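You operate a simulated robot arm through the tools that you are given. There is no shell and no other tool. Be economical: measure what you need, move in short steps, check, and stop when the job is done.

You run a simulated two-armed robot. Do the job below in one go: nothing can be reset, and whatever is moved stays where it is left.

JOB
Pick up the pleated filter from the top of the purple bench with one hand, pass it to the other hand and put it on the bottom shelf of the pale green bench. Set down upright: pleated filter.

It is judged by the outcome, as a careful person would: the job done as asked, and still so three seconds after it is handed in. It fails if anything else is knocked over, pushed out of place, dropped, spilled or broken.

ROBOT AND FRAMES
Two 7-joint arms with two-finger parallel grippers on one trunk, on a base that drives. Base frame: it is fixed to the floor where the robot stands at the start and does not move with it; the origin is under the middle of the robot, x ahead of it, y to its left, z up. Units: mm, degrees, N and s.
The left shoulder is at the start at [-82, 119, 851], the right one opposite. With the tool pointing down near the work surface each hand reaches from about 100 to 560 mm from the robot's upright axis, wherever it stands, measured 20 degrees to its own side. Places, roughly: bottom shelf of the pale green bench [800, -2600, 300]. Payload 3.43 kg a hand.
The tool frame of a hand sits at the grasp point between the pads (the TCP): z along the fingers, y along the line on which they close. The tips reach 30 mm beyond it. The gripper opens to 94 mm. The fingers are 28 mm wide and 10 mm thick; the gripper's body (50 by 96 mm) begins 55 mm behind the TCP.
Orientation is that of the tool frame in the base frame, as a unit quaternion [w, x, y, z]. With the fingers straight down and closing along the base's y, the tool's x points along the base's -x, its y along +y and its z along -z.

CONTROLS
- The arms move only by the tool send_rows. It takes "left_commands", "right_commands" or both (then of equal length, played together; a hand with none holds still); each is a list of rows, each a list of 7 numbers: the shift along the base's x, y, z in cm, then the turn, a rotation vector about the base's x, y, z in degrees, then the gripper command, from -1 (fully open) to 1 (shut), values between in proportion. In form: [[x, y, z, rx, ry, rz, fingers], ...]. A call has 1 to 12 rows; each row is the pose to reach, as a shift and turn from the pose commanded when the call began. Rows are played at 5 a second. More than 50 mm and 8.6 degrees between two rows, or a gripper value outside its range, and nothing of the call is played. A pose out of reach is approached as far as the arm can. The call stops where the force on the tool passes 40 N (or 10 N more than at its start, if that is more) or the arm is blocked; 0.2 s more then pass. Each finger travels about 153 mm/s and halts on what it meets, pressing with about 28 N; the grip force reading is that of the motor and also rises with nothing between the fingers. The clock runs only during rows and for 0.2 s after the last one: add rows that repeat a pose to give the fingers time. It gives the time, the measured TCP pose, the force on the tool (base axes), the opening and the grip force at its end, in the units of the frame above (readings bear some noise), with the torque about the TCP (base axes, N m) and any sound that the robot's microphone picked up.
- Cameras (640 x 400 px; columns grow to the right, rows downward): "scene" is now at [26.1, -32.9, 1565.5]; the picture's right is [-0.35, -0.94, 0.00], its down [-0.75, 0.27, -0.61] and it looks along [0.57, -0.21, -0.79] (base axes); focal length 261 px, centre (320, 200). "left" rides on the left gripper at [76, -14, -103] in its tool frame; the picture's right is [0.18, 0.98, 0.00], its down [-0.75, 0.14, -0.64] and it looks along [-0.63, 0.12, 0.77] (tool axes); focal length 243 px, centre (320, 200). "right" rides on the right gripper at [76, 14, -102] in its tool frame; the picture's right is [-0.18, 0.98, 0.00], its down [-0.75, -0.14, -0.64] and it looks along [-0.63, -0.12, 0.77] (tool axes); focal length 243 px, centre (320, 200). There is no depth. A picture from a camera that has moved, and an enlarged one, comes with that camera's place and axes in the base frame and with its lens. The place of the scene camera against the robot may be out by one fixed shift of up to 18 mm in any direction.
- camera(camera): a new picture of that camera. The clock stands still meanwhile.
- lift_body(by): slides the trunk up (or, below 0, down) by that many mm; the arms and the scene camera ride with it, the base frame stays. It gives what a move gives, with no picture.
- drive_base(legs): drives the robot by 1 to 6 legs, each [ahead, left, turn to the left] in mm, mm and degrees, along the robot's own axes; the way and the turn of a leg run together, so that a leg with both is an arc; at most 1500 mm and 180 degrees a leg. The arms and the cameras ride along, it lands a little off, and it stops where it bumps. It gives what a move gives.
- aim_head(pan, tilt): turns the head with the scene camera to pan (to the left, within 143 degrees either way) and tilt (down, from -29 to 69), counted from straight ahead of the robot. It gives what a move gives.
- enlarge(camera, box): a new picture of the part [left, top, right, bottom] of that camera's present view, enlarged. The clock stands still meanwhile.
- hand_in(): hands the job in; it is judged then, once.

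Go step by step. Nothing tells you exact positions but the pictures and the camera data: compare them with the known pose of the tool, close in by small moves and look again before you grip or let go. The budget is 120 turns and 88 pictures, counting those below and the enlarged ones. Unless the task says otherwise, let go and move clear before handing in, and close with one line.

The tools are called after "Request:" by a JSON object that holds its "op" and its "data". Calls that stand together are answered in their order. send_rows: Moves the arms, as the interface text tells. Its arguments: {"type":"object","properties":{"left_commands":{"type":"array","items":{"type":"array","items":{"type":"number"}}},"right_commands":{"type":"array","items":{"type":"array","items":{"type":"number"}}}},"required":[]} The other tools are called the same way: lift_body (by) slides the trunk up or down; drive_base (legs) drives the base; aim_head (pan, tilt) turns the head that bears the scene camera; camera (camera) takes a picture; enlarge (camera, box) takes an enlarged picture of a part of a camera's view; hand_in () hands the job in.

At the start:

```text
clock: 0.0
left_position: [285.1, 81.3, 1151.9]
left_ee_rot: [0.0, 0.0, 1.0, 0.0]
left_ft_force: [0.6, -0.4, 0.6]
left_wrist_torque: [-0.02, 0.01, -0.01]
left_gripper_width: 94.0
left_gripper_force: 0.1
right_position: [233.1, -184.7, 1188.3]
right_ee_rot: [0.001, 0.0, 1.0, 0.0]
right_ft_force: [0.7, -0.6, 0.0]
right_wrist_torque: [-0.01, 0.01, 0.03]
right_gripper_width: 93.9
right_gripper_force: 0.1
trunk travel left (down, up): [-275.0, 60.0]
robot x, y, heading: [2.0, 0.5, -0.0]
head pan, tilt: [-20.2, 52.6]
```

scene: 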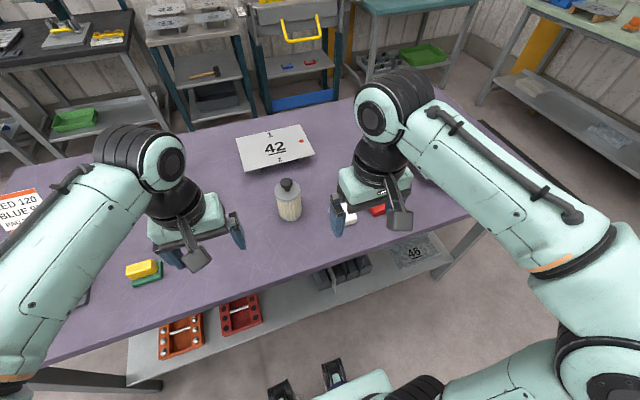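
right: 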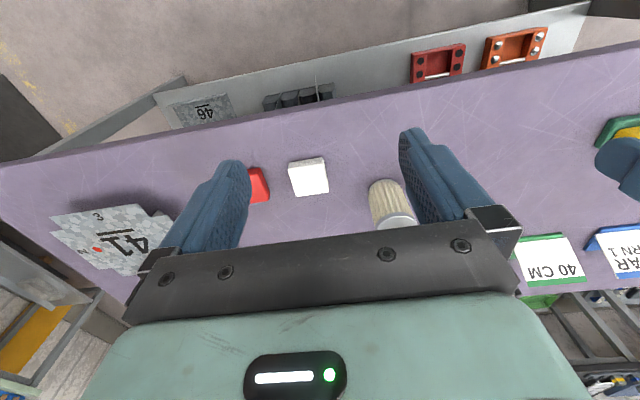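
left: 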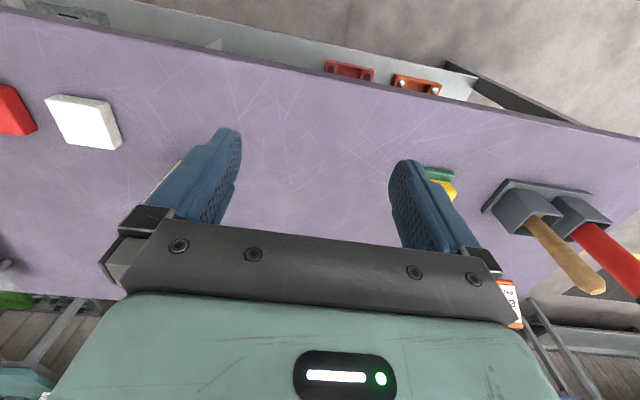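

I see the pleated filter (beige cylinder with a grey cap and dark knob) near [474, -96] on a bench about 900 high. I'll enlarge it to get its size.

Request:
{"op": "enlarge", "data": {"camera": "scene", "box": [230, 120, 390, 240]}}

Request:
{"op": "aim_head", "data": {"pan": -73, "tilt": 25}}

Request:
{"op": "camera", "data": {"camera": "scene"}}

```text
3.33 times, centred on (310, 180) of scene
camera zoom: at [26.1, -32.9, 1565.5], right [-0.35, -0.94, 0.0], down [-0.75, 0.27, -0.61], along [0.57, -0.21, -0.79], focal length 870 px, centre (353, 267)
```

zoom: 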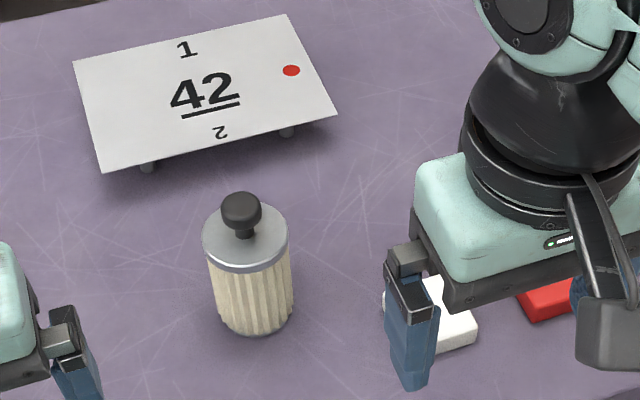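

```text
clock: 1.2
left_position: [285.1, 81.8, 1151.6]
left_ee_rot: [-0.001, 0.0, 1.0, 0.0]
left_ft_force: [0.5, 1.0, -0.2]
left_wrist_torque: [0.0, -0.01, -0.01]
left_gripper_width: 93.7
left_gripper_force: 0.0
right_position: [233.0, -185.0, 1188.7]
right_ee_rot: [0.0, 0.0, 1.0, -0.001]
right_ft_force: [-0.4, 0.0, -0.2]
right_wrist_torque: [0.02, -0.05, 0.02]
right_gripper_width: 94.2
right_gripper_force: 0.1
trunk travel left (down, up): [-275.0, 60.0]
robot x, y, heading: [-1.4, -0.0, -0.1]
head pan, tilt: [-73.0, 25.0]
```

```text
83 pictures are left
camera scene: at [-16.8, -95.3, 1606.5], right [-0.96, -0.29, 0.0], down [-0.12, 0.4, -0.91], along [0.27, -0.87, -0.42], focal length 261 px, centre (320, 200)
```

scene: 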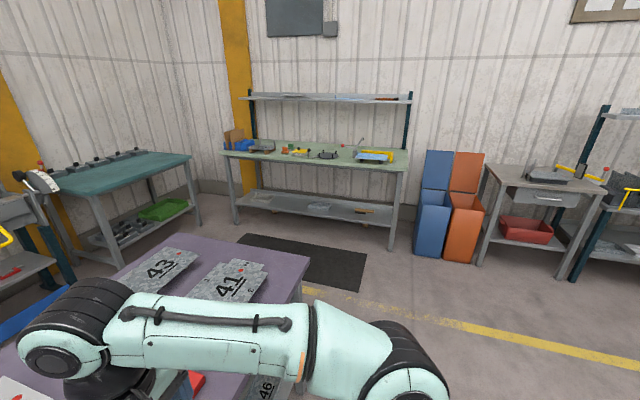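

The filter stands about 100 mm tall to its cap plus a knob, roughly 72 mm wide. I'll bring the right hand over it, turned 90° so its camera faces away from the left hand later.

Request:
{"op": "send_rows", "data": {"right_commands": [[1, 0.5, 0, 0, 0, 7.5, -1], [3, 1, 0, 0, 0, 15, -1], [5, 2, 0, 0, 0, 22.5, -1], [7, 2.5, 0, 0, 0, 30, -1], [9, 3, 0, 0, 0, 37.5, -1], [11, 4, 0, 0, 0, 45, -1], [13, 5, 0, 0, 0, 52.5, -1], [15, 5.5, 0, 0, 0, 60, -1], [17, 6, 0, 0, 0, 67.5, -1], [19, 7, 0, 0, 0, 75, -1], [21, 7.5, 0, 0, 0, 82.5, -1], [23, 8, 0, 0, 0, 90, -1]]}}

Request:
{"op": "aim_head", "data": {"pan": -12, "tilt": 50}}

Request:
{"op": "camera", "data": {"camera": "right"}}

Request:
{"op": "camera", "data": {"camera": "scene"}}

```text
clock: 3.8
left_position: [286.4, 81.3, 1152.0]
left_ee_rot: [0.001, -0.001, 1.0, -0.001]
left_ft_force: [1.2, -1.0, 0.3]
left_wrist_torque: [0.0, -0.01, 0.01]
left_gripper_width: 94.0
left_gripper_force: 0.0
right_position: [434.7, -102.2, 1162.8]
right_ee_rot: [-0.003, -0.664, 0.747, 0.003]
right_ft_force: [0.8, 0.4, -0.3]
right_wrist_torque: [0.02, -0.01, 0.0]
right_gripper_width: 94.0
right_gripper_force: 0.0
right hand out of reach, approached as far as the arm can: row 10, 11, 12
trunk travel left (down, up): [-275.0, 60.0]
robot x, y, heading: [-0.1, 0.6, -0.1]
head pan, tilt: [-73.0, 25.0]
```

```text
clock: 5.1
left_position: [285.6, 81.5, 1151.4]
left_ee_rot: [0.0, 0.0, 1.0, -0.001]
left_ft_force: [-0.7, -0.1, -0.2]
left_wrist_torque: [0.02, -0.01, 0.0]
left_gripper_width: 94.0
left_gripper_force: 0.1
right_position: [432.5, -103.2, 1165.0]
right_ee_rot: [-0.001, -0.664, 0.748, 0.002]
right_ft_force: [-0.2, 0.3, 0.0]
right_wrist_torque: [-0.01, 0.01, 0.02]
right_gripper_width: 94.2
right_gripper_force: 0.0
trunk travel left (down, up): [-275.0, 60.0]
robot x, y, heading: [-0.3, -4.2, -0.3]
head pan, tilt: [-12.0, 50.0]
```

```text
82 pictures are left
camera right: at [410.3, -176.7, 1266.6], right [-0.95, 0.3, 0.01], down [0.24, 0.73, 0.64], along [0.19, 0.61, -0.77], focal length 243 px, centre (320, 200)
```

right: 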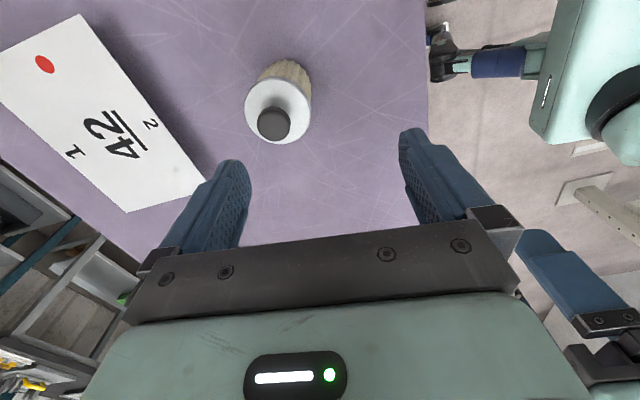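

```text
81 pictures are left
camera scene: at [31.5, -23.3, 1569.0], right [-0.21, -0.98, 0.0], down [-0.75, 0.16, -0.64], along [0.63, -0.13, -0.77], focal length 261 px, centre (320, 200)
```

scene: 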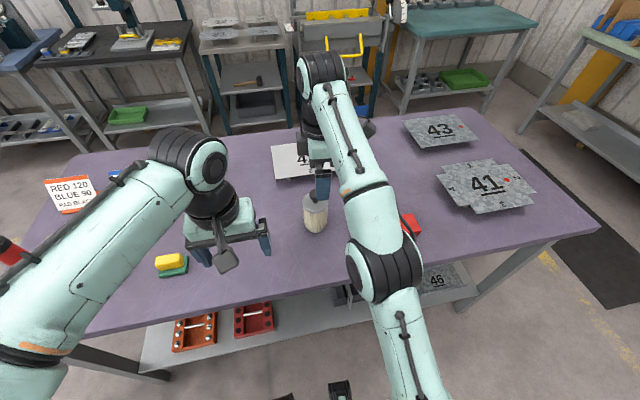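

The filter's cap centre is near [479, -101], and the last bit was out of reach because the hand was high. I'll lower towards it, keeping the tips above the knob.

Request:
{"op": "send_rows", "data": {"right_commands": [[0, 0, -4, 0, 0, 0, -1], [0, 0, -8, 0, 0, 0, -1], [0, 0, -8, 0, 0, 0, -1]]}}

Request:
{"op": "camera", "data": {"camera": "right"}}

```text
clock: 5.9
left_position: [286.0, 82.4, 1151.1]
left_ee_rot: [0.0, 0.001, 1.0, 0.0]
left_ft_force: [-0.4, -0.9, -0.5]
left_wrist_torque: [-0.01, 0.01, 0.01]
left_gripper_width: 94.1
left_gripper_force: 0.0
right_position: [431.3, -102.2, 1082.2]
right_ee_rot: [-0.002, -0.664, 0.748, 0.002]
right_ft_force: [-0.3, 0.0, 0.3]
right_wrist_torque: [0.01, -0.04, 0.0]
right_gripper_width: 94.1
right_gripper_force: 0.2
trunk travel left (down, up): [-275.0, 60.0]
robot x, y, heading: [0.7, 1.0, -0.1]
head pan, tilt: [-12.0, 50.0]
```

```text
80 pictures are left
camera right: at [408.9, -175.3, 1184.7], right [-0.95, 0.3, 0.01], down [0.23, 0.73, 0.64], along [0.19, 0.61, -0.77], focal length 243 px, centre (320, 200)
```

right: 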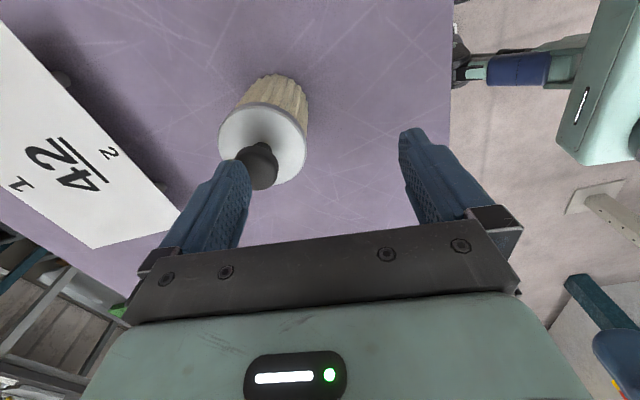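

The cap top centre triangulates to [479, -102, 1007], diameter about 70. I'll centre over it at this height.

Request:
{"op": "send_rows", "data": {"right_commands": [[2.4, 0, 0, 0, 0, 3, -1], [4.8, 0, 0, 0, 0, 6.6, -1], [4.8, 0, 0, 0, 0, 6.6, -1]]}}

Request:
{"op": "camera", "data": {"camera": "right"}}

```text
clock: 6.7
left_position: [285.3, 81.8, 1151.4]
left_ee_rot: [0.0, 0.0, 1.0, 0.0]
left_ft_force: [-0.1, 0.2, 0.3]
left_wrist_torque: [0.01, -0.01, -0.03]
left_gripper_width: 94.1
left_gripper_force: 0.0
right_position: [476.4, -102.7, 1083.5]
right_ee_rot: [-0.003, -0.706, 0.708, 0.003]
right_ft_force: [0.8, -0.5, 0.1]
right_wrist_torque: [0.01, -0.02, 0.02]
right_gripper_width: 94.0
right_gripper_force: 0.1
trunk travel left (down, up): [-275.0, 60.0]
robot x, y, heading: [-4.2, -1.5, -0.0]
head pan, tilt: [-12.0, 50.0]
```

```text
79 pictures are left
camera right: at [463.6, -178.4, 1187.0], right [-0.98, 0.19, 0.01], down [0.15, 0.75, 0.64], along [0.11, 0.63, -0.77], focal length 243 px, centre (320, 200)
```

right: 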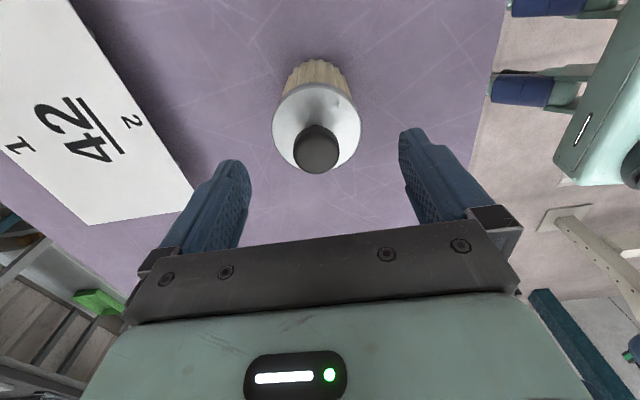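

The filter is centred between the fingers within a few mm. I'll descend so the tips overlap the cap by about 25 mm.

Request:
{"op": "send_rows", "data": {"right_commands": [[0.2, 0.1, -2.5, 0, 0, 0, -1], [0.2, 0.1, -5, 0, 0, 0, -1], [0.2, 0.1, -7.2, 0, 0, 0, -1], [0.2, 0.1, -7.2, 0, 0, 0, -1]]}}

Request:
{"op": "camera", "data": {"camera": "right"}}

Request:
{"op": "enlarge", "data": {"camera": "scene", "box": [240, 130, 400, 250]}}

```text
clock: 7.7
left_position: [286.4, 80.9, 1153.0]
left_ee_rot: [0.0, 0.0, 1.0, 0.0]
left_ft_force: [-0.6, 0.3, 0.3]
left_wrist_torque: [-0.01, 0.0, -0.05]
left_gripper_width: 94.0
left_gripper_force: 0.1
right_position: [481.5, -98.2, 1013.5]
right_ee_rot: [-0.003, -0.705, 0.709, 0.002]
right_ft_force: [-0.4, 0.1, -1.0]
right_wrist_torque: [-0.02, 0.03, 0.01]
right_gripper_width: 94.2
right_gripper_force: 0.1
trunk travel left (down, up): [-275.0, 60.0]
robot x, y, heading: [-3.7, -1.6, 0.3]
head pan, tilt: [-12.0, 50.0]
```

```text
78 pictures are left
camera right: at [468.2, -174.6, 1116.4], right [-0.98, 0.19, 0.01], down [0.15, 0.75, 0.64], along [0.12, 0.63, -0.77], focal length 243 px, centre (320, 200)
```

right: 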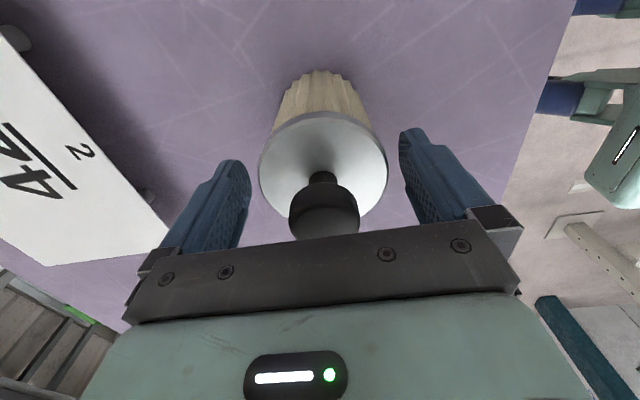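

```text
3.33 times, centred on (320, 190) of scene
camera zoom: at [31.4, -23.2, 1569.0], right [-0.21, -0.98, 0.0], down [-0.75, 0.16, -0.64], along [0.63, -0.13, -0.77], focal length 870 px, centre (320, 233)
```

zoom: 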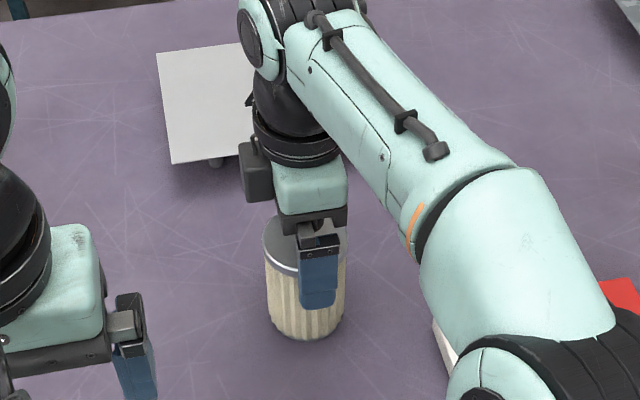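

The fingers straddle the cap, and I'll trim 4 mm to the right, then close. There's a small block on the far side of each gripper too, so the left hand will come in at about 30° pitch.

Request:
{"op": "send_rows", "data": {"right_commands": [[-0.2, -0.4, 0, 0, 0, 0, -1], [-0.2, -0.4, 0, 0, 0, 0, 0.8], [-0.2, -0.4, 0, 0, 0, 0, 1], [-0.2, -0.4, 0, 0, 0, 0, 1]]}}

Request:
{"op": "camera", "data": {"camera": "right"}}

```text
clock: 8.7
left_position: [285.4, 81.7, 1151.8]
left_ee_rot: [0.0, 0.001, 1.0, 0.0]
left_ft_force: [0.7, 0.4, 0.0]
left_wrist_torque: [-0.02, 0.01, -0.02]
left_gripper_width: 94.0
left_gripper_force: 0.1
right_position: [479.8, -103.4, 1013.9]
right_ee_rot: [-0.003, -0.705, 0.709, 0.003]
right_ft_force: [-0.9, -1.1, -0.8]
right_wrist_torque: [-0.03, 0.12, 0.02]
right_gripper_width: 70.8
right_gripper_force: 27.4
trunk travel left (down, up): [-275.0, 60.0]
robot x, y, heading: [0.6, 1.6, 0.1]
head pan, tilt: [-12.0, 50.0]
```

```text
76 pictures are left
camera right: at [466.2, -178.3, 1115.8], right [-0.98, 0.19, 0.01], down [0.15, 0.75, 0.64], along [0.11, 0.63, -0.77], focal length 243 px, centre (320, 200)
```

right: 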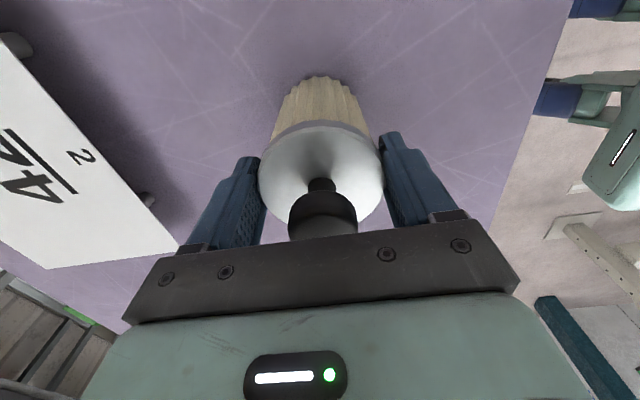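

Gripped at 70.8 mm. Lifting now and bringing it back a little.

Request:
{"op": "send_rows", "data": {"right_commands": [[0, 0, 2, 0, 0, 0, 1], [0, 0, 5, 0, 0, 0, 1], [-2, 0, 8, 0, 0, 0, 1], [-4, 0, 11, 0, 0, 0, 1], [-6, 0, 12, 0, 0, 0, 1], [-8, 0, 13, 0, 0, 0, 1], [-8, 0, 13, 0, 0, 0, 1]]}}

Request:
{"op": "camera", "data": {"camera": "scene"}}

```text
clock: 10.3
left_position: [286.8, 81.8, 1152.5]
left_ee_rot: [0.001, 0.0, 1.0, 0.0]
left_ft_force: [0.6, -0.6, 0.5]
left_wrist_torque: [0.01, 0.02, 0.0]
left_gripper_width: 94.3
left_gripper_force: 0.0
right_position: [400.1, -103.4, 1142.8]
right_ee_rot: [-0.003, -0.706, 0.708, 0.003]
right_ft_force: [0.1, -0.1, -2.1]
right_wrist_torque: [0.0, -0.02, 0.02]
right_gripper_width: 70.0
right_gripper_force: 28.3
trunk travel left (down, up): [-275.0, 60.0]
robot x, y, heading: [0.1, 2.5, 0.0]
head pan, tilt: [-12.0, 50.0]
```

```text
75 pictures are left
camera scene: at [32.2, -23.2, 1569.0], right [-0.21, -0.98, 0.0], down [-0.75, 0.16, -0.64], along [0.63, -0.13, -0.77], focal length 261 px, centre (320, 200)
```

scene: 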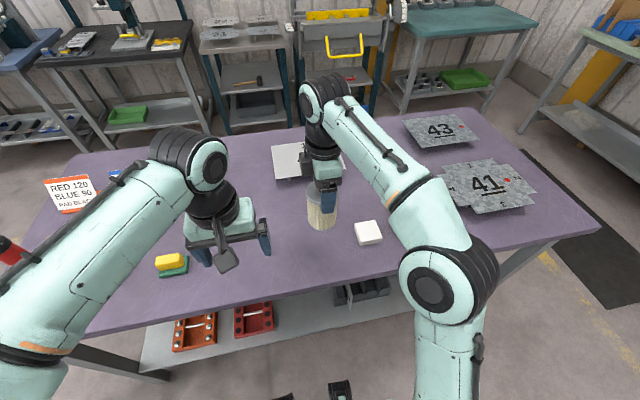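

The filter is held clear of the bench. Now I'll turn the left hand to point rightwards at 30° down, staying away from the right hand for now.

Request:
{"op": "send_rows", "data": {"left_commands": [[0.5, 0.5, 0, -3.34, -3.34, -5.78, -1], [1, 1, 0.5, -6.67, -6.67, -11.56, -1], [1.5, 1.5, 1, -10, -10, -17.34, -1], [2, 2, 1.5, -13.34, -13.34, -23.1, -1], [2.5, 2.5, 2, -16.7, -16.7, -28.9, -1], [3, 3, 2, -20, -20, -34.7, -1], [3.5, 3.5, 2, -23.35, -23.35, -40.45, -1], [4, 4, 2, -26.7, -26.7, -46.2, -1], [4.5, 4.5, 2, -30, -30, -52, -1], [5, 5, 2, -33.36, -33.36, -57.8, -1], [5.5, 5.5, 2, -36.7, -36.7, -63.6, -1], [6, 6, 2, -40, -40, -69.3, -1]]}}

Request:
{"op": "camera", "data": {"camera": "scene"}}

```text
clock: 12.9
left_position: [346.7, 140.9, 1174.8]
left_ee_rot: [0.316, 0.545, 0.71, -0.315]
left_ft_force: [0.2, -0.1, -0.3]
left_wrist_torque: [0.0, 0.02, 0.03]
left_gripper_width: 94.4
left_gripper_force: 0.1
right_position: [401.4, -101.6, 1143.7]
right_ee_rot: [-0.003, -0.705, 0.709, 0.003]
right_ft_force: [0.4, -0.4, -2.0]
right_wrist_torque: [-0.01, 0.0, 0.01]
right_gripper_width: 70.1
right_gripper_force: 27.9
trunk travel left (down, up): [-275.0, 60.0]
robot x, y, heading: [1.7, 1.7, -0.1]
head pan, tilt: [-12.0, 50.0]
```

```text
74 pictures are left
camera scene: at [32.1, -23.0, 1569.0], right [-0.21, -0.98, 0.0], down [-0.75, 0.16, -0.64], along [0.63, -0.13, -0.77], focal length 261 px, centre (320, 200)
```

scene: 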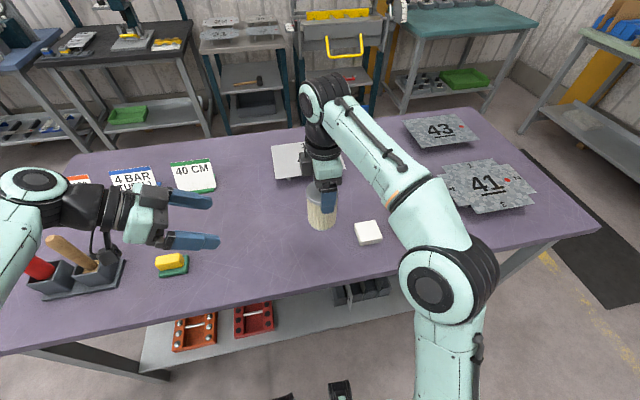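

The left hand swung as planned. I'll finish the turn and come to a point 130 mm back along its own approach line.

Request:
{"op": "send_rows", "data": {"left_commands": [[2, -2, -1, -2.2, -2.2, -3.9, -1], [4, -5, -2, -4.5, -4.5, -7.7, -1], [5.3, -8, -3, -6.7, -6.7, -11.6, -1], [5.3, -11, -3.2, -6.7, -6.7, -11.6, -1], [5.3, -12, -3.2, -6.7, -6.7, -11.6, -1], [5.3, -12, -3.2, -6.7, -6.7, -11.6, -1]]}}

Request:
{"op": "camera", "data": {"camera": "scene"}}

Request:
{"op": "camera", "data": {"camera": "left"}}

Request:
{"op": "camera", "data": {"camera": "right"}}

```text
clock: 14.3
left_position: [400.1, 21.7, 1139.6]
left_ee_rot: [0.354, 0.612, 0.612, -0.354]
left_ft_force: [1.8, -0.4, -0.6]
left_wrist_torque: [0.02, 0.0, 0.0]
left_gripper_width: 94.0
left_gripper_force: 0.0
right_position: [400.6, -103.3, 1144.4]
right_ee_rot: [-0.003, -0.705, 0.709, 0.003]
right_ft_force: [0.2, -0.3, -1.9]
right_wrist_torque: [0.03, 0.04, -0.03]
right_gripper_width: 70.0
right_gripper_force: 27.4
trunk travel left (down, up): [-275.0, 60.0]
robot x, y, heading: [-3.3, 1.8, 0.0]
head pan, tilt: [-12.0, 50.0]
```

```text
73 pictures are left
camera scene: at [31.7, -23.2, 1569.0], right [-0.21, -0.98, 0.0], down [-0.75, 0.16, -0.64], along [0.63, -0.13, -0.77], focal length 261 px, centre (320, 200)
```

scene: 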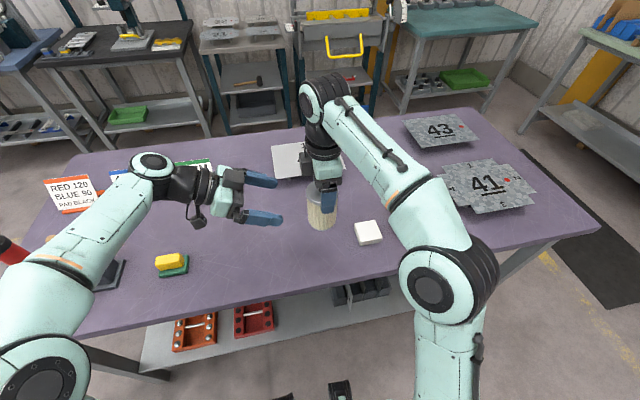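

```text
72 pictures are left
camera left: at [385.4, 147.2, 1125.9], right [0.98, 0.09, -0.16], down [0.14, 0.18, 0.97], along [0.12, -0.98, 0.16], focal length 243 px, centre (320, 200)
```

left: 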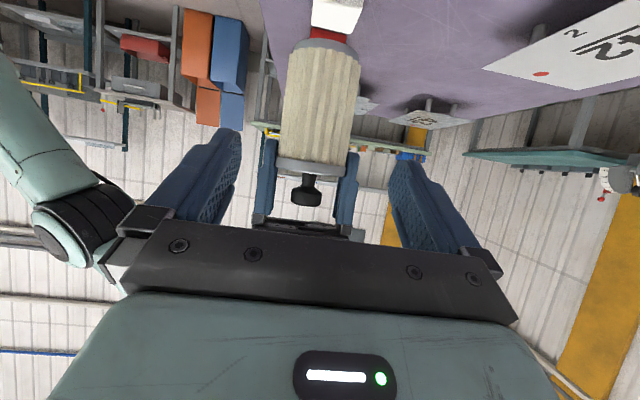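

```text
71 pictures are left
camera right: at [386.8, -178.5, 1246.2], right [-0.98, 0.19, 0.01], down [0.15, 0.75, 0.64], along [0.11, 0.63, -0.77], focal length 243 px, centre (320, 200)
```

right: 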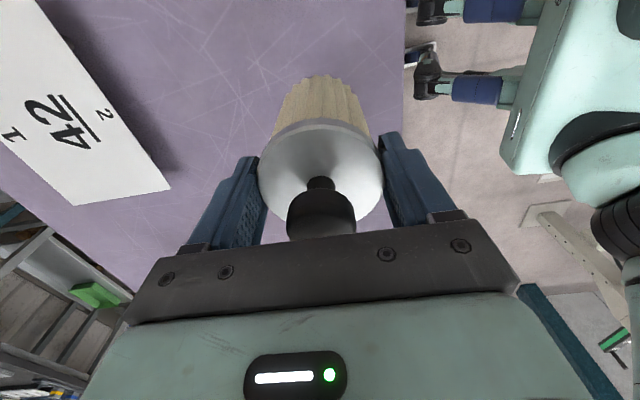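

The filter base is at z≈1036 and cap at 1137, so I'll aim the left hand at [399, -103, 1078]. First I'll stop 45 mm short and look.

Request:
{"op": "send_rows", "data": {"left_commands": [[0, -2.5, -1, 0, 0, 0, -1], [0, -5, -2.4, 0, 0, 0, -1], [-0.1, -7, -3.4, 0, 0, 0, -1], [-0.1, -8.5, -4.1, 0, 0, 0, -1], [-0.1, -8.5, -4.1, 0, 0, 0, -1]]}}

Request:
{"op": "camera", "data": {"camera": "left"}}

Request:
{"op": "enlarge", "data": {"camera": "scene", "box": [200, 120, 380, 255]}}

```text
clock: 15.5
left_position: [396.9, -63.2, 1099.9]
left_ee_rot: [0.354, 0.612, 0.613, -0.353]
left_ft_force: [-0.2, -0.8, 0.1]
left_wrist_torque: [-0.02, -0.03, 0.03]
left_gripper_width: 94.1
left_gripper_force: 0.2
right_position: [400.1, -103.2, 1143.5]
right_ee_rot: [-0.003, -0.706, 0.708, 0.003]
right_ft_force: [-0.4, 1.0, -1.7]
right_wrist_torque: [0.0, 0.02, 0.0]
right_gripper_width: 69.9
right_gripper_force: 27.4
trunk travel left (down, up): [-275.0, 60.0]
robot x, y, heading: [0.1, 0.9, 0.2]
head pan, tilt: [-12.0, 50.0]
```

```text
70 pictures are left
camera left: at [383.9, 62.8, 1084.7], right [0.98, 0.09, -0.16], down [0.14, 0.18, 0.97], along [0.12, -0.98, 0.16], focal length 243 px, centre (320, 200)
```

left: 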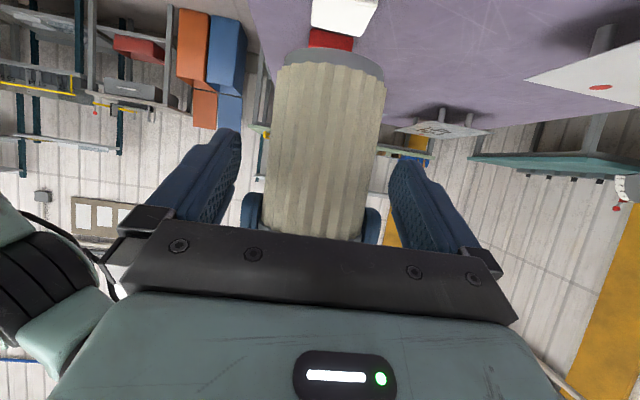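

```text
2.96 times, centred on (290, 188) of scene
camera zoom: at [31.5, -23.1, 1569.0], right [-0.21, -0.98, 0.0], down [-0.75, 0.16, -0.64], along [0.63, -0.13, -0.77], focal length 774 px, centre (409, 237)
```

zoom: 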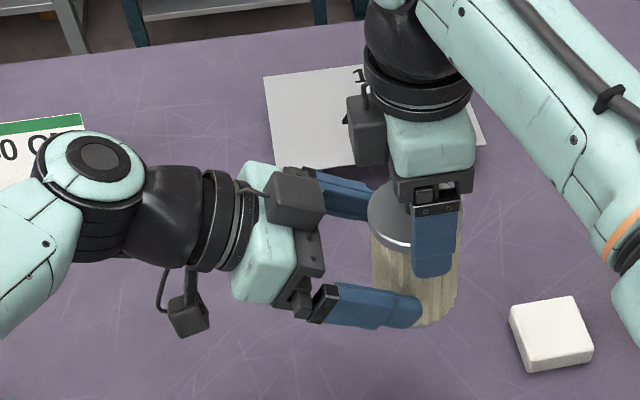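

Fingers straddle the filter with clear room to the right hand. Moving the last 40 mm in, with a 3 mm trim in x.

Request:
{"op": "send_rows", "data": {"left_commands": [[0.3, -1, -0.6, 0, 0, 0, -1], [0.3, -2, -1.1, 0, 0, 0, -1], [0.3, -3, -1.7, 0, 0, 0, -1], [0.3, -4, -2.2, 0, 0, 0, -1], [0.3, -4, -2.2, 0, 0, 0, -1]]}}

Request:
{"op": "camera", "data": {"camera": "left"}}

Request:
{"op": "enlarge", "data": {"camera": "scene", "box": [200, 120, 380, 255]}}

```text
clock: 16.7
left_position: [401.4, -102.7, 1078.3]
left_ee_rot: [0.355, 0.611, 0.614, -0.351]
left_ft_force: [1.8, 14.5, 7.1]
left_wrist_torque: [-0.62, 0.15, 0.03]
left_gripper_width: 93.8
left_gripper_force: 0.0
right_position: [400.7, -104.6, 1142.9]
right_ee_rot: [-0.006, -0.704, 0.71, 0.003]
right_ft_force: [-1.2, -15.6, -9.7]
right_wrist_torque: [-0.44, -0.03, -0.02]
right_gripper_width: 70.0
right_gripper_force: 28.2
trunk travel left (down, up): [-275.0, 60.0]
robot x, y, heading: [1.3, -0.1, 0.1]
head pan, tilt: [-12.0, 50.0]
```

```text
68 pictures are left
camera left: at [386.7, 23.7, 1063.9], right [0.98, 0.1, -0.16], down [0.14, 0.18, 0.97], along [0.12, -0.98, 0.16], focal length 243 px, centre (320, 200)
```

left: 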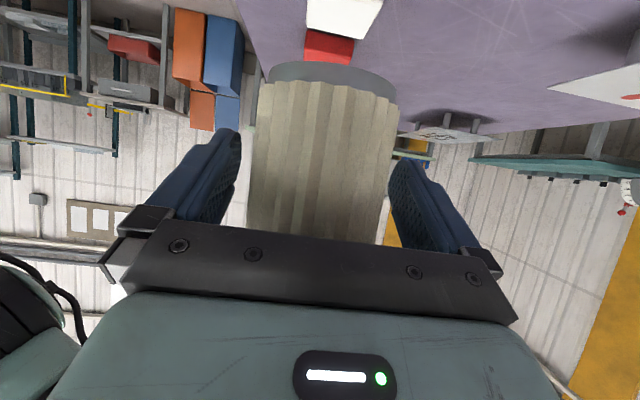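

```text
2.96 times, centred on (290, 188) of scene
camera zoom: at [31.6, -23.1, 1569.0], right [-0.21, -0.98, 0.0], down [-0.75, 0.16, -0.64], along [0.63, -0.13, -0.77], focal length 774 px, centre (409, 237)
```

zoom: 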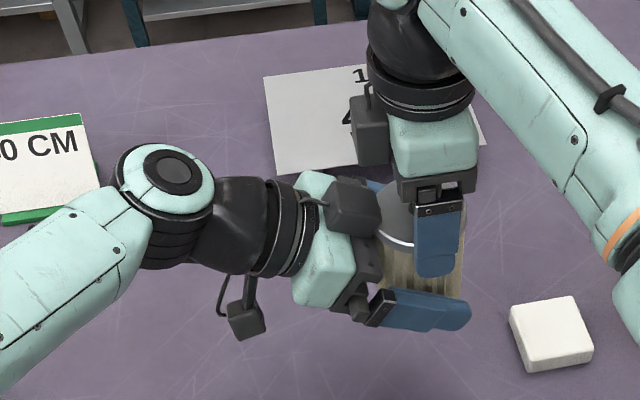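

The gripper's body lightly touches the filter's rim (15 N), so I'll back off 9 mm before closing.

Request:
{"op": "send_rows", "data": {"left_commands": [[0, 0.5, 0, 0, 0, 0, -1], [0, 0.9, 0, 0, 0, 0, -1], [0, 0.9, 0, 0, 0, 0, -1]]}}

```text
clock: 17.5
left_position: [399.9, -94.9, 1077.6]
left_ee_rot: [0.353, 0.613, 0.612, -0.354]
left_ft_force: [-0.2, -0.4, 0.4]
left_wrist_torque: [0.01, 0.0, 0.02]
left_gripper_width: 94.3
left_gripper_force: 0.0
right_position: [402.0, -101.7, 1142.9]
right_ee_rot: [-0.001, -0.706, 0.708, 0.003]
right_ft_force: [0.6, 0.0, -2.1]
right_wrist_torque: [-0.02, -0.01, 0.03]
right_gripper_width: 69.8
right_gripper_force: 28.2
trunk travel left (down, up): [-275.0, 60.0]
robot x, y, heading: [-4.8, 2.5, -0.2]
head pan, tilt: [-12.0, 50.0]
```

Contact is gone. Closing the left hand on the body.

Request:
{"op": "send_rows", "data": {"left_commands": [[0, 0, 0, 0, 0, 0, 0.3], [0, 0, 0, 0, 0, 0, 1], [0, 0, 0, 0, 0, 0, 1]]}}

Request:
{"op": "camera", "data": {"camera": "left"}}

Request:
{"op": "camera", "data": {"camera": "right"}}

```text
clock: 18.3
left_position: [401.0, -94.5, 1077.8]
left_ee_rot: [0.352, 0.613, 0.612, -0.354]
left_ft_force: [1.4, -3.4, -2.5]
left_wrist_torque: [0.09, 0.23, -0.17]
left_gripper_width: 73.7
left_gripper_force: 28.2
right_position: [399.3, -101.8, 1144.7]
right_ee_rot: [-0.002, -0.706, 0.708, 0.003]
right_ft_force: [-0.3, 4.6, 2.1]
right_wrist_torque: [0.22, -0.15, 0.18]
right_gripper_width: 69.6
right_gripper_force: 27.9
trunk travel left (down, up): [-275.0, 60.0]
robot x, y, heading: [0.1, -2.6, -0.1]
head pan, tilt: [-12.0, 50.0]
```

```text
66 pictures are left
camera left: at [385.9, 32.4, 1062.9], right [0.98, 0.09, -0.16], down [0.14, 0.18, 0.97], along [0.12, -0.98, 0.16], focal length 243 px, centre (320, 200)
```

left: 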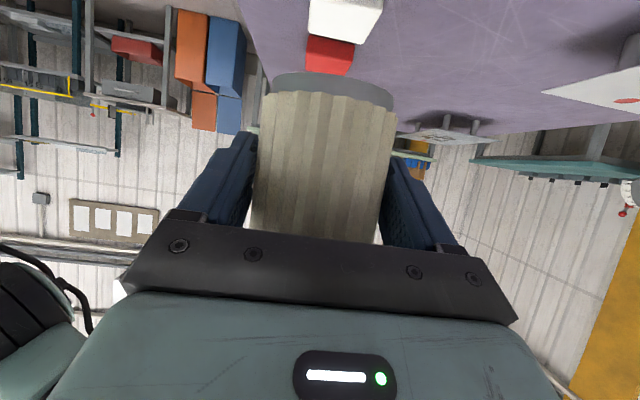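

```text
65 pictures are left
camera right: at [386.7, -178.0, 1246.4], right [-0.98, 0.19, 0.01], down [0.15, 0.75, 0.64], along [0.11, 0.63, -0.77], focal length 243 px, centre (320, 200)
```

right: 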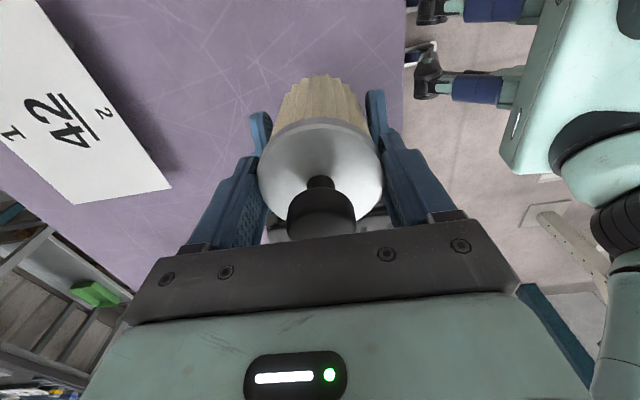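

The left hand holds the body at 73.7 mm. Now I'll open the right hand and lift it straight up.

Request:
{"op": "send_rows", "data": {"right_commands": [[0, 0, 0, 0, 0, 0, 0], [0, 0, 0, 0, 0, 0, -1], [0, 0, 0, 0, 0, 0, -1], [0, 0, 3, 0, 0, 0, -1], [0, -0.5, 7, 0, 0, 0, -1], [0, -3, 10, 0, 0, 0, -1], [-2, -7, 11, 0, 0, 0, -1], [-4, -11, 11, 0, 0, 0, -1], [-6, -15, 11, 0, 0, 0, -1]]}}

Request:
{"op": "camera", "data": {"camera": "scene"}}

Request:
{"op": "camera", "data": {"camera": "left"}}

```text
clock: 20.3
left_position: [399.8, -96.6, 1077.2]
left_ee_rot: [0.353, 0.613, 0.613, -0.353]
left_ft_force: [-0.2, 0.6, 0.0]
left_wrist_torque: [0.05, -0.02, 0.01]
left_gripper_width: 73.7
left_gripper_force: 27.7
right_position: [325.6, -236.1, 1242.4]
right_ee_rot: [-0.002, -0.706, 0.708, 0.003]
right_ft_force: [0.0, -0.3, -1.1]
right_wrist_torque: [0.02, -0.04, -0.05]
right_gripper_width: 93.7
right_gripper_force: 0.1
right hand out of reach, approached as far as the arm can: row 5, 6, 7, 8, 9
trunk travel left (down, up): [-275.0, 60.0]
robot x, y, heading: [-0.7, -2.2, -0.1]
head pan, tilt: [-12.0, 50.0]
```

```text
64 pictures are left
camera scene: at [30.0, -26.0, 1568.9], right [-0.21, -0.98, 0.0], down [-0.75, 0.16, -0.64], along [0.63, -0.13, -0.77], focal length 261 px, centre (320, 200)
```

scene: 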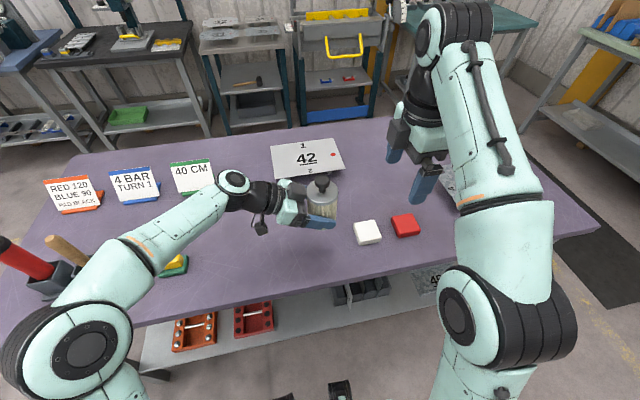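

```text
63 pictures are left
camera left: at [384.8, 30.3, 1063.7], right [0.98, 0.09, -0.16], down [0.14, 0.18, 0.97], along [0.12, -0.98, 0.16], focal length 243 px, centre (320, 200)
```

left: 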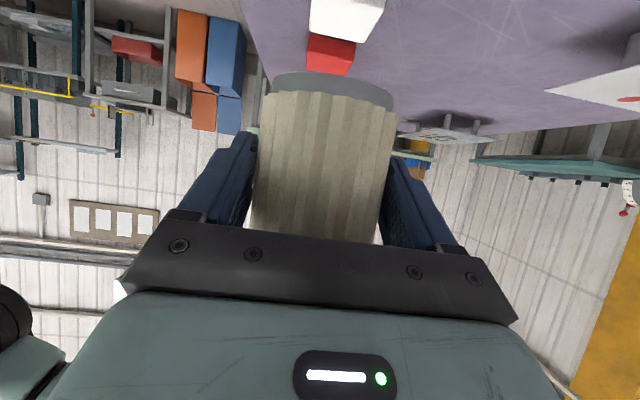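

The handover worked: the left hand holds the filter alone and upright. Before backing away I'll raise the trunk and check the left elbow against the tools at the bench's left end.

Request:
{"op": "lift_body", "data": {"by": 58}}

Request:
{"op": "aim_head", "data": {"pan": 40, "tilt": 50}}

Request:
{"op": "camera", "data": {"camera": "scene"}}

```text
clock: 21.3
left_position: [399.2, -95.4, 1135.9]
left_ee_rot: [0.354, 0.611, 0.614, -0.353]
left_ft_force: [0.5, -0.3, -1.9]
left_wrist_torque: [0.02, -0.02, 0.05]
left_gripper_width: 73.5
left_gripper_force: 27.6
right_position: [321.1, -237.8, 1302.9]
right_ee_rot: [-0.003, -0.706, 0.709, 0.003]
right_ft_force: [0.4, -0.3, 0.0]
right_wrist_torque: [0.02, -0.03, -0.01]
right_gripper_width: 93.9
right_gripper_force: 0.0
trunk travel left (down, up): [-333.0, 2.0]
robot x, y, heading: [1.2, 2.4, 0.1]
head pan, tilt: [-12.0, 50.0]
```

```text
clock: 22.5
left_position: [401.8, -95.2, 1135.3]
left_ee_rot: [0.354, 0.612, 0.613, -0.353]
left_ft_force: [-0.5, -0.3, -2.8]
left_wrist_torque: [0.02, -0.01, 0.02]
left_gripper_width: 73.3
left_gripper_force: 27.9
right_position: [322.6, -238.4, 1303.5]
right_ee_rot: [-0.002, -0.705, 0.709, 0.002]
right_ft_force: [0.2, 0.0, 0.0]
right_wrist_torque: [-0.02, -0.04, -0.01]
right_gripper_width: 94.0
right_gripper_force: 0.1
trunk travel left (down, up): [-333.0, 2.0]
robot x, y, heading: [0.5, -1.3, 0.2]
head pan, tilt: [40.0, 50.0]
```

```text
62 pictures are left
camera scene: at [14.5, 42.2, 1630.5], right [0.64, -0.77, 0.0], down [-0.59, -0.49, -0.64], along [0.49, 0.41, -0.77], focal length 261 px, centre (320, 200)
```

scene: 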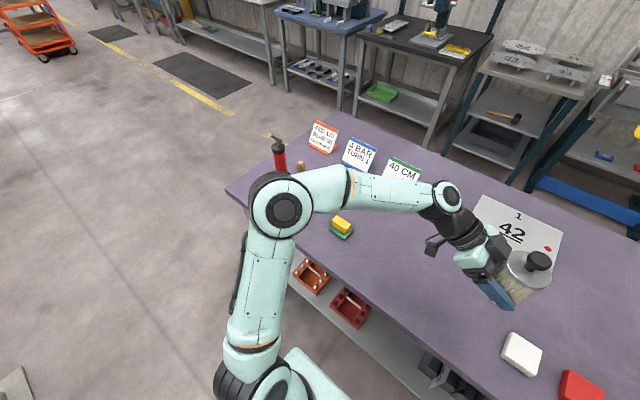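

The elbow is high above the bench items and driving back takes it away from them. I'll check the space behind and to the right before driving.

Request:
{"op": "aim_head", "data": {"pan": -140, "tilt": 30}}

Request:
{"op": "camera", "data": {"camera": "scene"}}

Request:
{"op": "aim_head", "data": {"pan": 140, "tilt": 30}}

Request:
{"op": "camera", "data": {"camera": "scene"}}

```text
clock: 25.2
left_position: [401.5, -94.7, 1134.8]
left_ee_rot: [0.353, 0.612, 0.613, -0.354]
left_ft_force: [-0.4, 0.1, -1.5]
left_wrist_torque: [0.0, -0.01, -0.01]
left_gripper_width: 73.4
left_gripper_force: 28.0
right_position: [321.7, -237.5, 1302.8]
right_ee_rot: [-0.002, -0.706, 0.708, 0.002]
right_ft_force: [-0.3, -0.3, -0.4]
right_wrist_torque: [-0.01, -0.01, 0.0]
right_gripper_width: 93.9
right_gripper_force: 0.1
trunk travel left (down, up): [-333.0, 2.0]
robot x, y, heading: [-0.5, 1.7, 0.1]
head pan, tilt: [-140.0, 30.0]
```

```text
61 pictures are left
camera scene: at [-113.7, -65.4, 1660.1], right [-0.64, 0.77, 0.0], down [0.38, 0.32, -0.87], along [-0.66, -0.56, -0.5], focal length 261 px, centre (320, 200)
```

scene: 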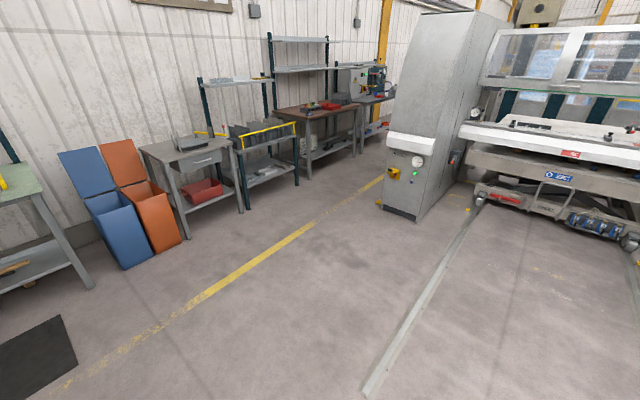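

```text
clock: 29.1
left_position: [400.4, -94.5, 1135.3]
left_ee_rot: [0.354, 0.612, 0.613, -0.353]
left_ft_force: [0.6, 0.7, -2.0]
left_wrist_torque: [0.03, 0.0, 0.0]
left_gripper_width: 73.4
left_gripper_force: 28.1
right_position: [323.5, -236.7, 1303.4]
right_ee_rot: [-0.003, -0.705, 0.709, 0.002]
right_ft_force: [-0.1, 0.2, 0.6]
right_wrist_torque: [-0.03, 0.01, 0.0]
right_gripper_width: 94.0
right_gripper_force: 0.1
trunk travel left (down, up): [-333.0, 2.0]
robot x, y, heading: [0.3, -0.0, -0.1]
head pan, tilt: [140.0, 30.0]
```

```text
60 pictures are left
camera scene: at [-113.7, 50.9, 1660.1], right [0.64, 0.77, 0.0], down [0.38, -0.32, -0.87], along [-0.66, 0.56, -0.5], focal length 261 px, centre (320, 200)
```

scene: 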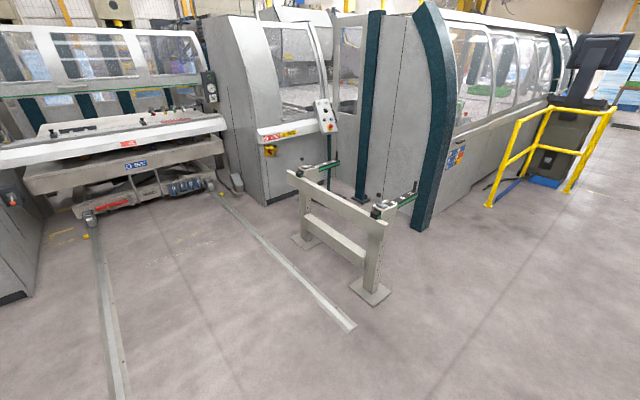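

The floor behind is free for about 0.8 m. I'll back 330 mm off the bench, then turn right 90°.

Request:
{"op": "drive_base", "data": {"legs": [[-330, 0, 0], [0, 0, -90]]}}

Request:
{"op": "aim_head", "data": {"pan": 10, "tilt": 35}}

Request:
{"op": "camera", "data": {"camera": "scene"}}

```text
clock: 35.0
left_position: [-422.6, -401.8, 1134.6]
left_ee_rot: [0.002, 0.866, 0.005, -0.5]
left_ft_force: [-0.6, -0.5, -2.6]
left_wrist_torque: [-0.01, -0.01, -0.02]
left_gripper_width: 73.0
left_gripper_force: 28.1
right_position: [-564.6, -324.1, 1302.7]
right_ee_rot: [0.0, -0.003, 1.0, 0.003]
right_ft_force: [-0.2, 1.0, 0.2]
right_wrist_torque: [0.0, 0.02, -0.04]
right_gripper_width: 94.1
right_gripper_force: 0.0
trunk travel left (down, up): [-333.0, 2.0]
robot x, y, heading: [-332.7, -1.2, -89.2]
head pan, tilt: [140.0, 30.0]
```

```text
clock: 37.1
left_position: [-422.7, -400.9, 1136.0]
left_ee_rot: [0.003, 0.866, 0.005, -0.5]
left_ft_force: [-0.5, 0.0, -2.7]
left_wrist_torque: [-0.01, -0.02, -0.03]
left_gripper_width: 73.2
left_gripper_force: 27.2
right_position: [-566.5, -323.8, 1303.3]
right_ee_rot: [0.0, -0.002, 1.0, 0.003]
right_ft_force: [0.4, -0.4, 0.4]
right_wrist_torque: [-0.01, 0.0, 0.0]
right_gripper_width: 93.9
right_gripper_force: 0.0
trunk travel left (down, up): [-333.0, 2.0]
robot x, y, heading: [-330.8, 2.1, -89.7]
head pan, tilt: [10.0, 35.0]
```

```text
59 pictures are left
camera scene: at [-316.2, -48.1, 1652.3], right [-0.98, -0.18, 0.0], down [-0.11, 0.56, -0.82], along [0.15, -0.81, -0.57], focal length 261 px, centre (320, 200)
```

scene: 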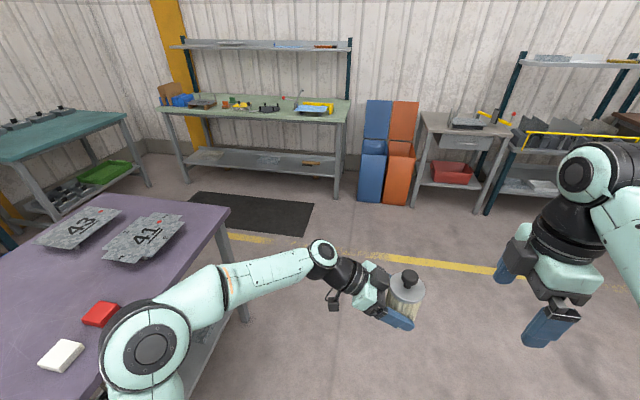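

The pale green bench's front is at y≈-2460, legs from x≈-60 to 1780. I'll drive past the purple bench's end, then strafe left in front of it.

Request:
{"op": "drive_base", "data": {"legs": [[1480, 0, 0], [0, 950, 0]]}}

Request:
{"op": "aim_head", "data": {"pan": 0, "tilt": 45}}

Request:
{"op": "camera", "data": {"camera": "scene"}}

```text
clock: 53.0
left_position: [575.4, -1908.6, 1134.7]
left_ee_rot: [0.013, 0.866, 0.022, -0.499]
left_ft_force: [0.3, 0.8, -2.0]
left_wrist_torque: [-0.02, 0.0, 0.04]
left_gripper_width: 72.7
left_gripper_force: 28.0
right_position: [428.9, -1836.5, 1303.5]
right_ee_rot: [0.0, -0.024, 1.0, 0.003]
right_ft_force: [-0.1, 0.9, -0.6]
right_wrist_torque: [0.01, 0.06, 0.03]
right_gripper_width: 94.4
right_gripper_force: 0.1
trunk travel left (down, up): [-333.0, 2.0]
robot x, y, heading: [647.9, -1503.2, -87.0]
head pan, tilt: [10.0, 35.0]
```

```text
clock: 53.7
left_position: [576.1, -1908.1, 1134.6]
left_ee_rot: [0.012, 0.866, 0.022, -0.5]
left_ft_force: [0.8, -0.2, -2.1]
left_wrist_torque: [-0.02, -0.03, 0.0]
left_gripper_width: 72.8
left_gripper_force: 28.0
right_position: [427.7, -1837.2, 1302.5]
right_ee_rot: [0.0, -0.024, 1.0, 0.003]
right_ft_force: [0.0, -0.2, -0.3]
right_wrist_torque: [-0.02, 0.0, -0.03]
right_gripper_width: 94.2
right_gripper_force: 0.0
trunk travel left (down, up): [-333.0, 2.0]
robot x, y, heading: [648.2, -1504.1, -87.3]
head pan, tilt: [0.0, 45.0]
```

```text
58 pictures are left
camera scene: at [651.1, -1547.1, 1637.5], right [-1.0, -0.05, 0.0], down [-0.04, 0.71, -0.71], along [0.04, -0.71, -0.71], focal length 261 px, centre (320, 200)
```

scene: 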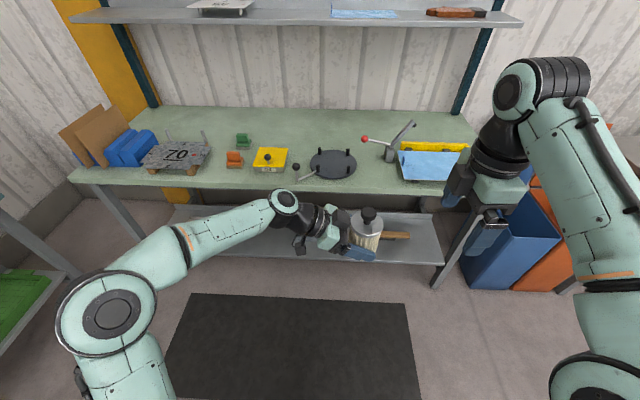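

The shelf front edge is about y=-2410 and the hand is above the mat. I'll swing the left hand to point forward at the bench, clear of everything.

Request:
{"op": "send_rows", "data": {"left_commands": [[1.7, 0.7, 0, 0, 0, 7.5, 1], [3.4, 1.4, 0, 0, 0, 15, 1], [5.2, 2, 0, 0, 0, 22.5, 1], [6.9, 2.7, 0, 0, 0, 30, 1], [8.6, 3.4, 0, 0, 0, 37.5, 1], [10.3, 4, 0, 0, 0, 45, 1], [12, 4.7, 0, 0, 0, 52.5, 1], [13.8, 5.4, 0, 0, 0, 60, 1], [15.5, 6, 0, 0, 0, 67.5, 1], [17.2, 6.7, 0, 0, 0, 75, 1], [18.9, 7.4, 0, 0, 0, 82.5, 1], [20.7, 8, 0, 0, 0, 90, 1]]}}

Request:
{"op": "camera", "data": {"camera": "scene"}}

```text
clock: 56.3
left_position: [782.1, -1829.8, 1135.6]
left_ee_rot: [0.363, 0.595, 0.629, -0.344]
left_ft_force: [0.6, -0.9, -2.5]
left_wrist_torque: [0.03, 0.0, 0.02]
left_gripper_width: 72.4
left_gripper_force: 27.4
right_position: [428.5, -1838.5, 1303.3]
right_ee_rot: [0.0, -0.023, 1.0, 0.003]
right_ft_force: [0.5, 1.1, -0.1]
right_wrist_torque: [0.01, -0.01, 0.0]
right_gripper_width: 94.1
right_gripper_force: 0.0
trunk travel left (down, up): [-333.0, 2.0]
robot x, y, heading: [649.3, -1502.9, -86.9]
head pan, tilt: [0.0, 45.0]
```

```text
57 pictures are left
camera scene: at [650.9, -1546.9, 1637.4], right [-1.0, -0.05, 0.0], down [-0.04, 0.71, -0.71], along [0.04, -0.71, -0.71], focal length 261 px, centre (320, 200)
```

scene: 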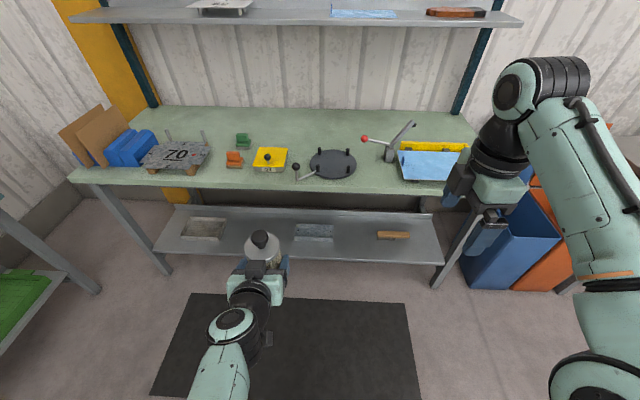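

There's a wide free gap on the shelf around x≈1090, between two plates. I'll strafe left, straighten the heading, lower the trunk and draw the right hand back.

Request:
{"op": "drive_base", "data": {"legs": [[0, 310, -3]]}}

Request:
{"op": "lift_body", "data": {"by": -325}}

Request:
{"op": "send_rows", "data": {"right_commands": [[0, 4, 0, 0, 0, 0, -1], [0, 8, 0, 0, 0, 0, -1], [0, 12, 0, 0, 0, 0, -1], [0, 13, 0, 0, 0, 0, -1]]}}

Request:
{"op": "camera", "data": {"camera": "scene"}}

```text
clock: 59.7
left_position: [1077.9, -1825.2, 1135.4]
left_ee_rot: [0.354, 0.612, 0.613, -0.353]
left_ft_force: [-0.2, 0.1, -2.2]
left_wrist_torque: [0.02, 0.02, -0.02]
left_gripper_width: 72.7
left_gripper_force: 28.3
right_position: [724.6, -1817.5, 1303.8]
right_ee_rot: [0.0, 0.001, 1.0, 0.004]
right_ft_force: [-0.3, -1.2, -0.2]
right_wrist_torque: [0.0, -0.01, 0.01]
right_gripper_width: 94.1
right_gripper_force: 0.1
trunk travel left (down, up): [-333.0, 2.0]
robot x, y, heading: [963.7, -1494.9, -89.8]
head pan, tilt: [0.0, 45.0]
```

```text
clock: 61.2
left_position: [1038.7, -1811.8, 1010.1]
left_ee_rot: [0.303, 0.629, 0.591, -0.404]
left_ft_force: [-0.1, -0.3, -2.4]
left_wrist_torque: [0.02, 0.01, 0.02]
left_gripper_width: 72.2
left_gripper_force: 27.8
right_position: [724.4, -1801.8, 1142.4]
right_ee_rot: [0.0, 0.001, 0.999, 0.036]
right_ft_force: [0.6, 0.6, 0.1]
right_wrist_torque: [0.03, 0.02, 0.03]
right_gripper_width: 94.3
right_gripper_force: 0.0
trunk travel left (down, up): [-198.0, 137.0]
robot x, y, heading: [962.1, -1495.1, -89.8]
head pan, tilt: [0.0, 45.0]
stopped: the arm was blocked; the commanded pose is now the measured one
```

```text
clock: 62.2
left_position: [1039.6, -1813.1, 1009.9]
left_ee_rot: [0.304, 0.628, 0.591, -0.404]
left_ft_force: [-0.7, -0.3, -2.3]
left_wrist_torque: [0.0, -0.06, -0.02]
left_gripper_width: 72.3
left_gripper_force: 27.4
right_position: [727.2, -1670.7, 1139.3]
right_ee_rot: [0.0, 0.001, 0.999, 0.036]
right_ft_force: [-0.6, 0.0, 0.4]
right_wrist_torque: [0.02, -0.01, -0.01]
right_gripper_width: 94.2
right_gripper_force: 0.0
trunk travel left (down, up): [-198.0, 137.0]
robot x, y, heading: [959.7, -1497.2, -89.9]
head pan, tilt: [0.0, 45.0]
```

```text
56 pictures are left
camera scene: at [961.9, -1541.8, 1498.7], right [-1.0, 0.0, 0.0], down [0.0, 0.71, -0.71], along [0.0, -0.71, -0.71], focal length 261 px, centre (320, 200)
```

scene: 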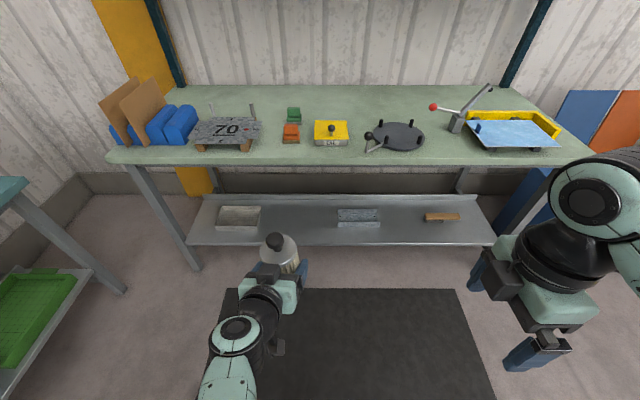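

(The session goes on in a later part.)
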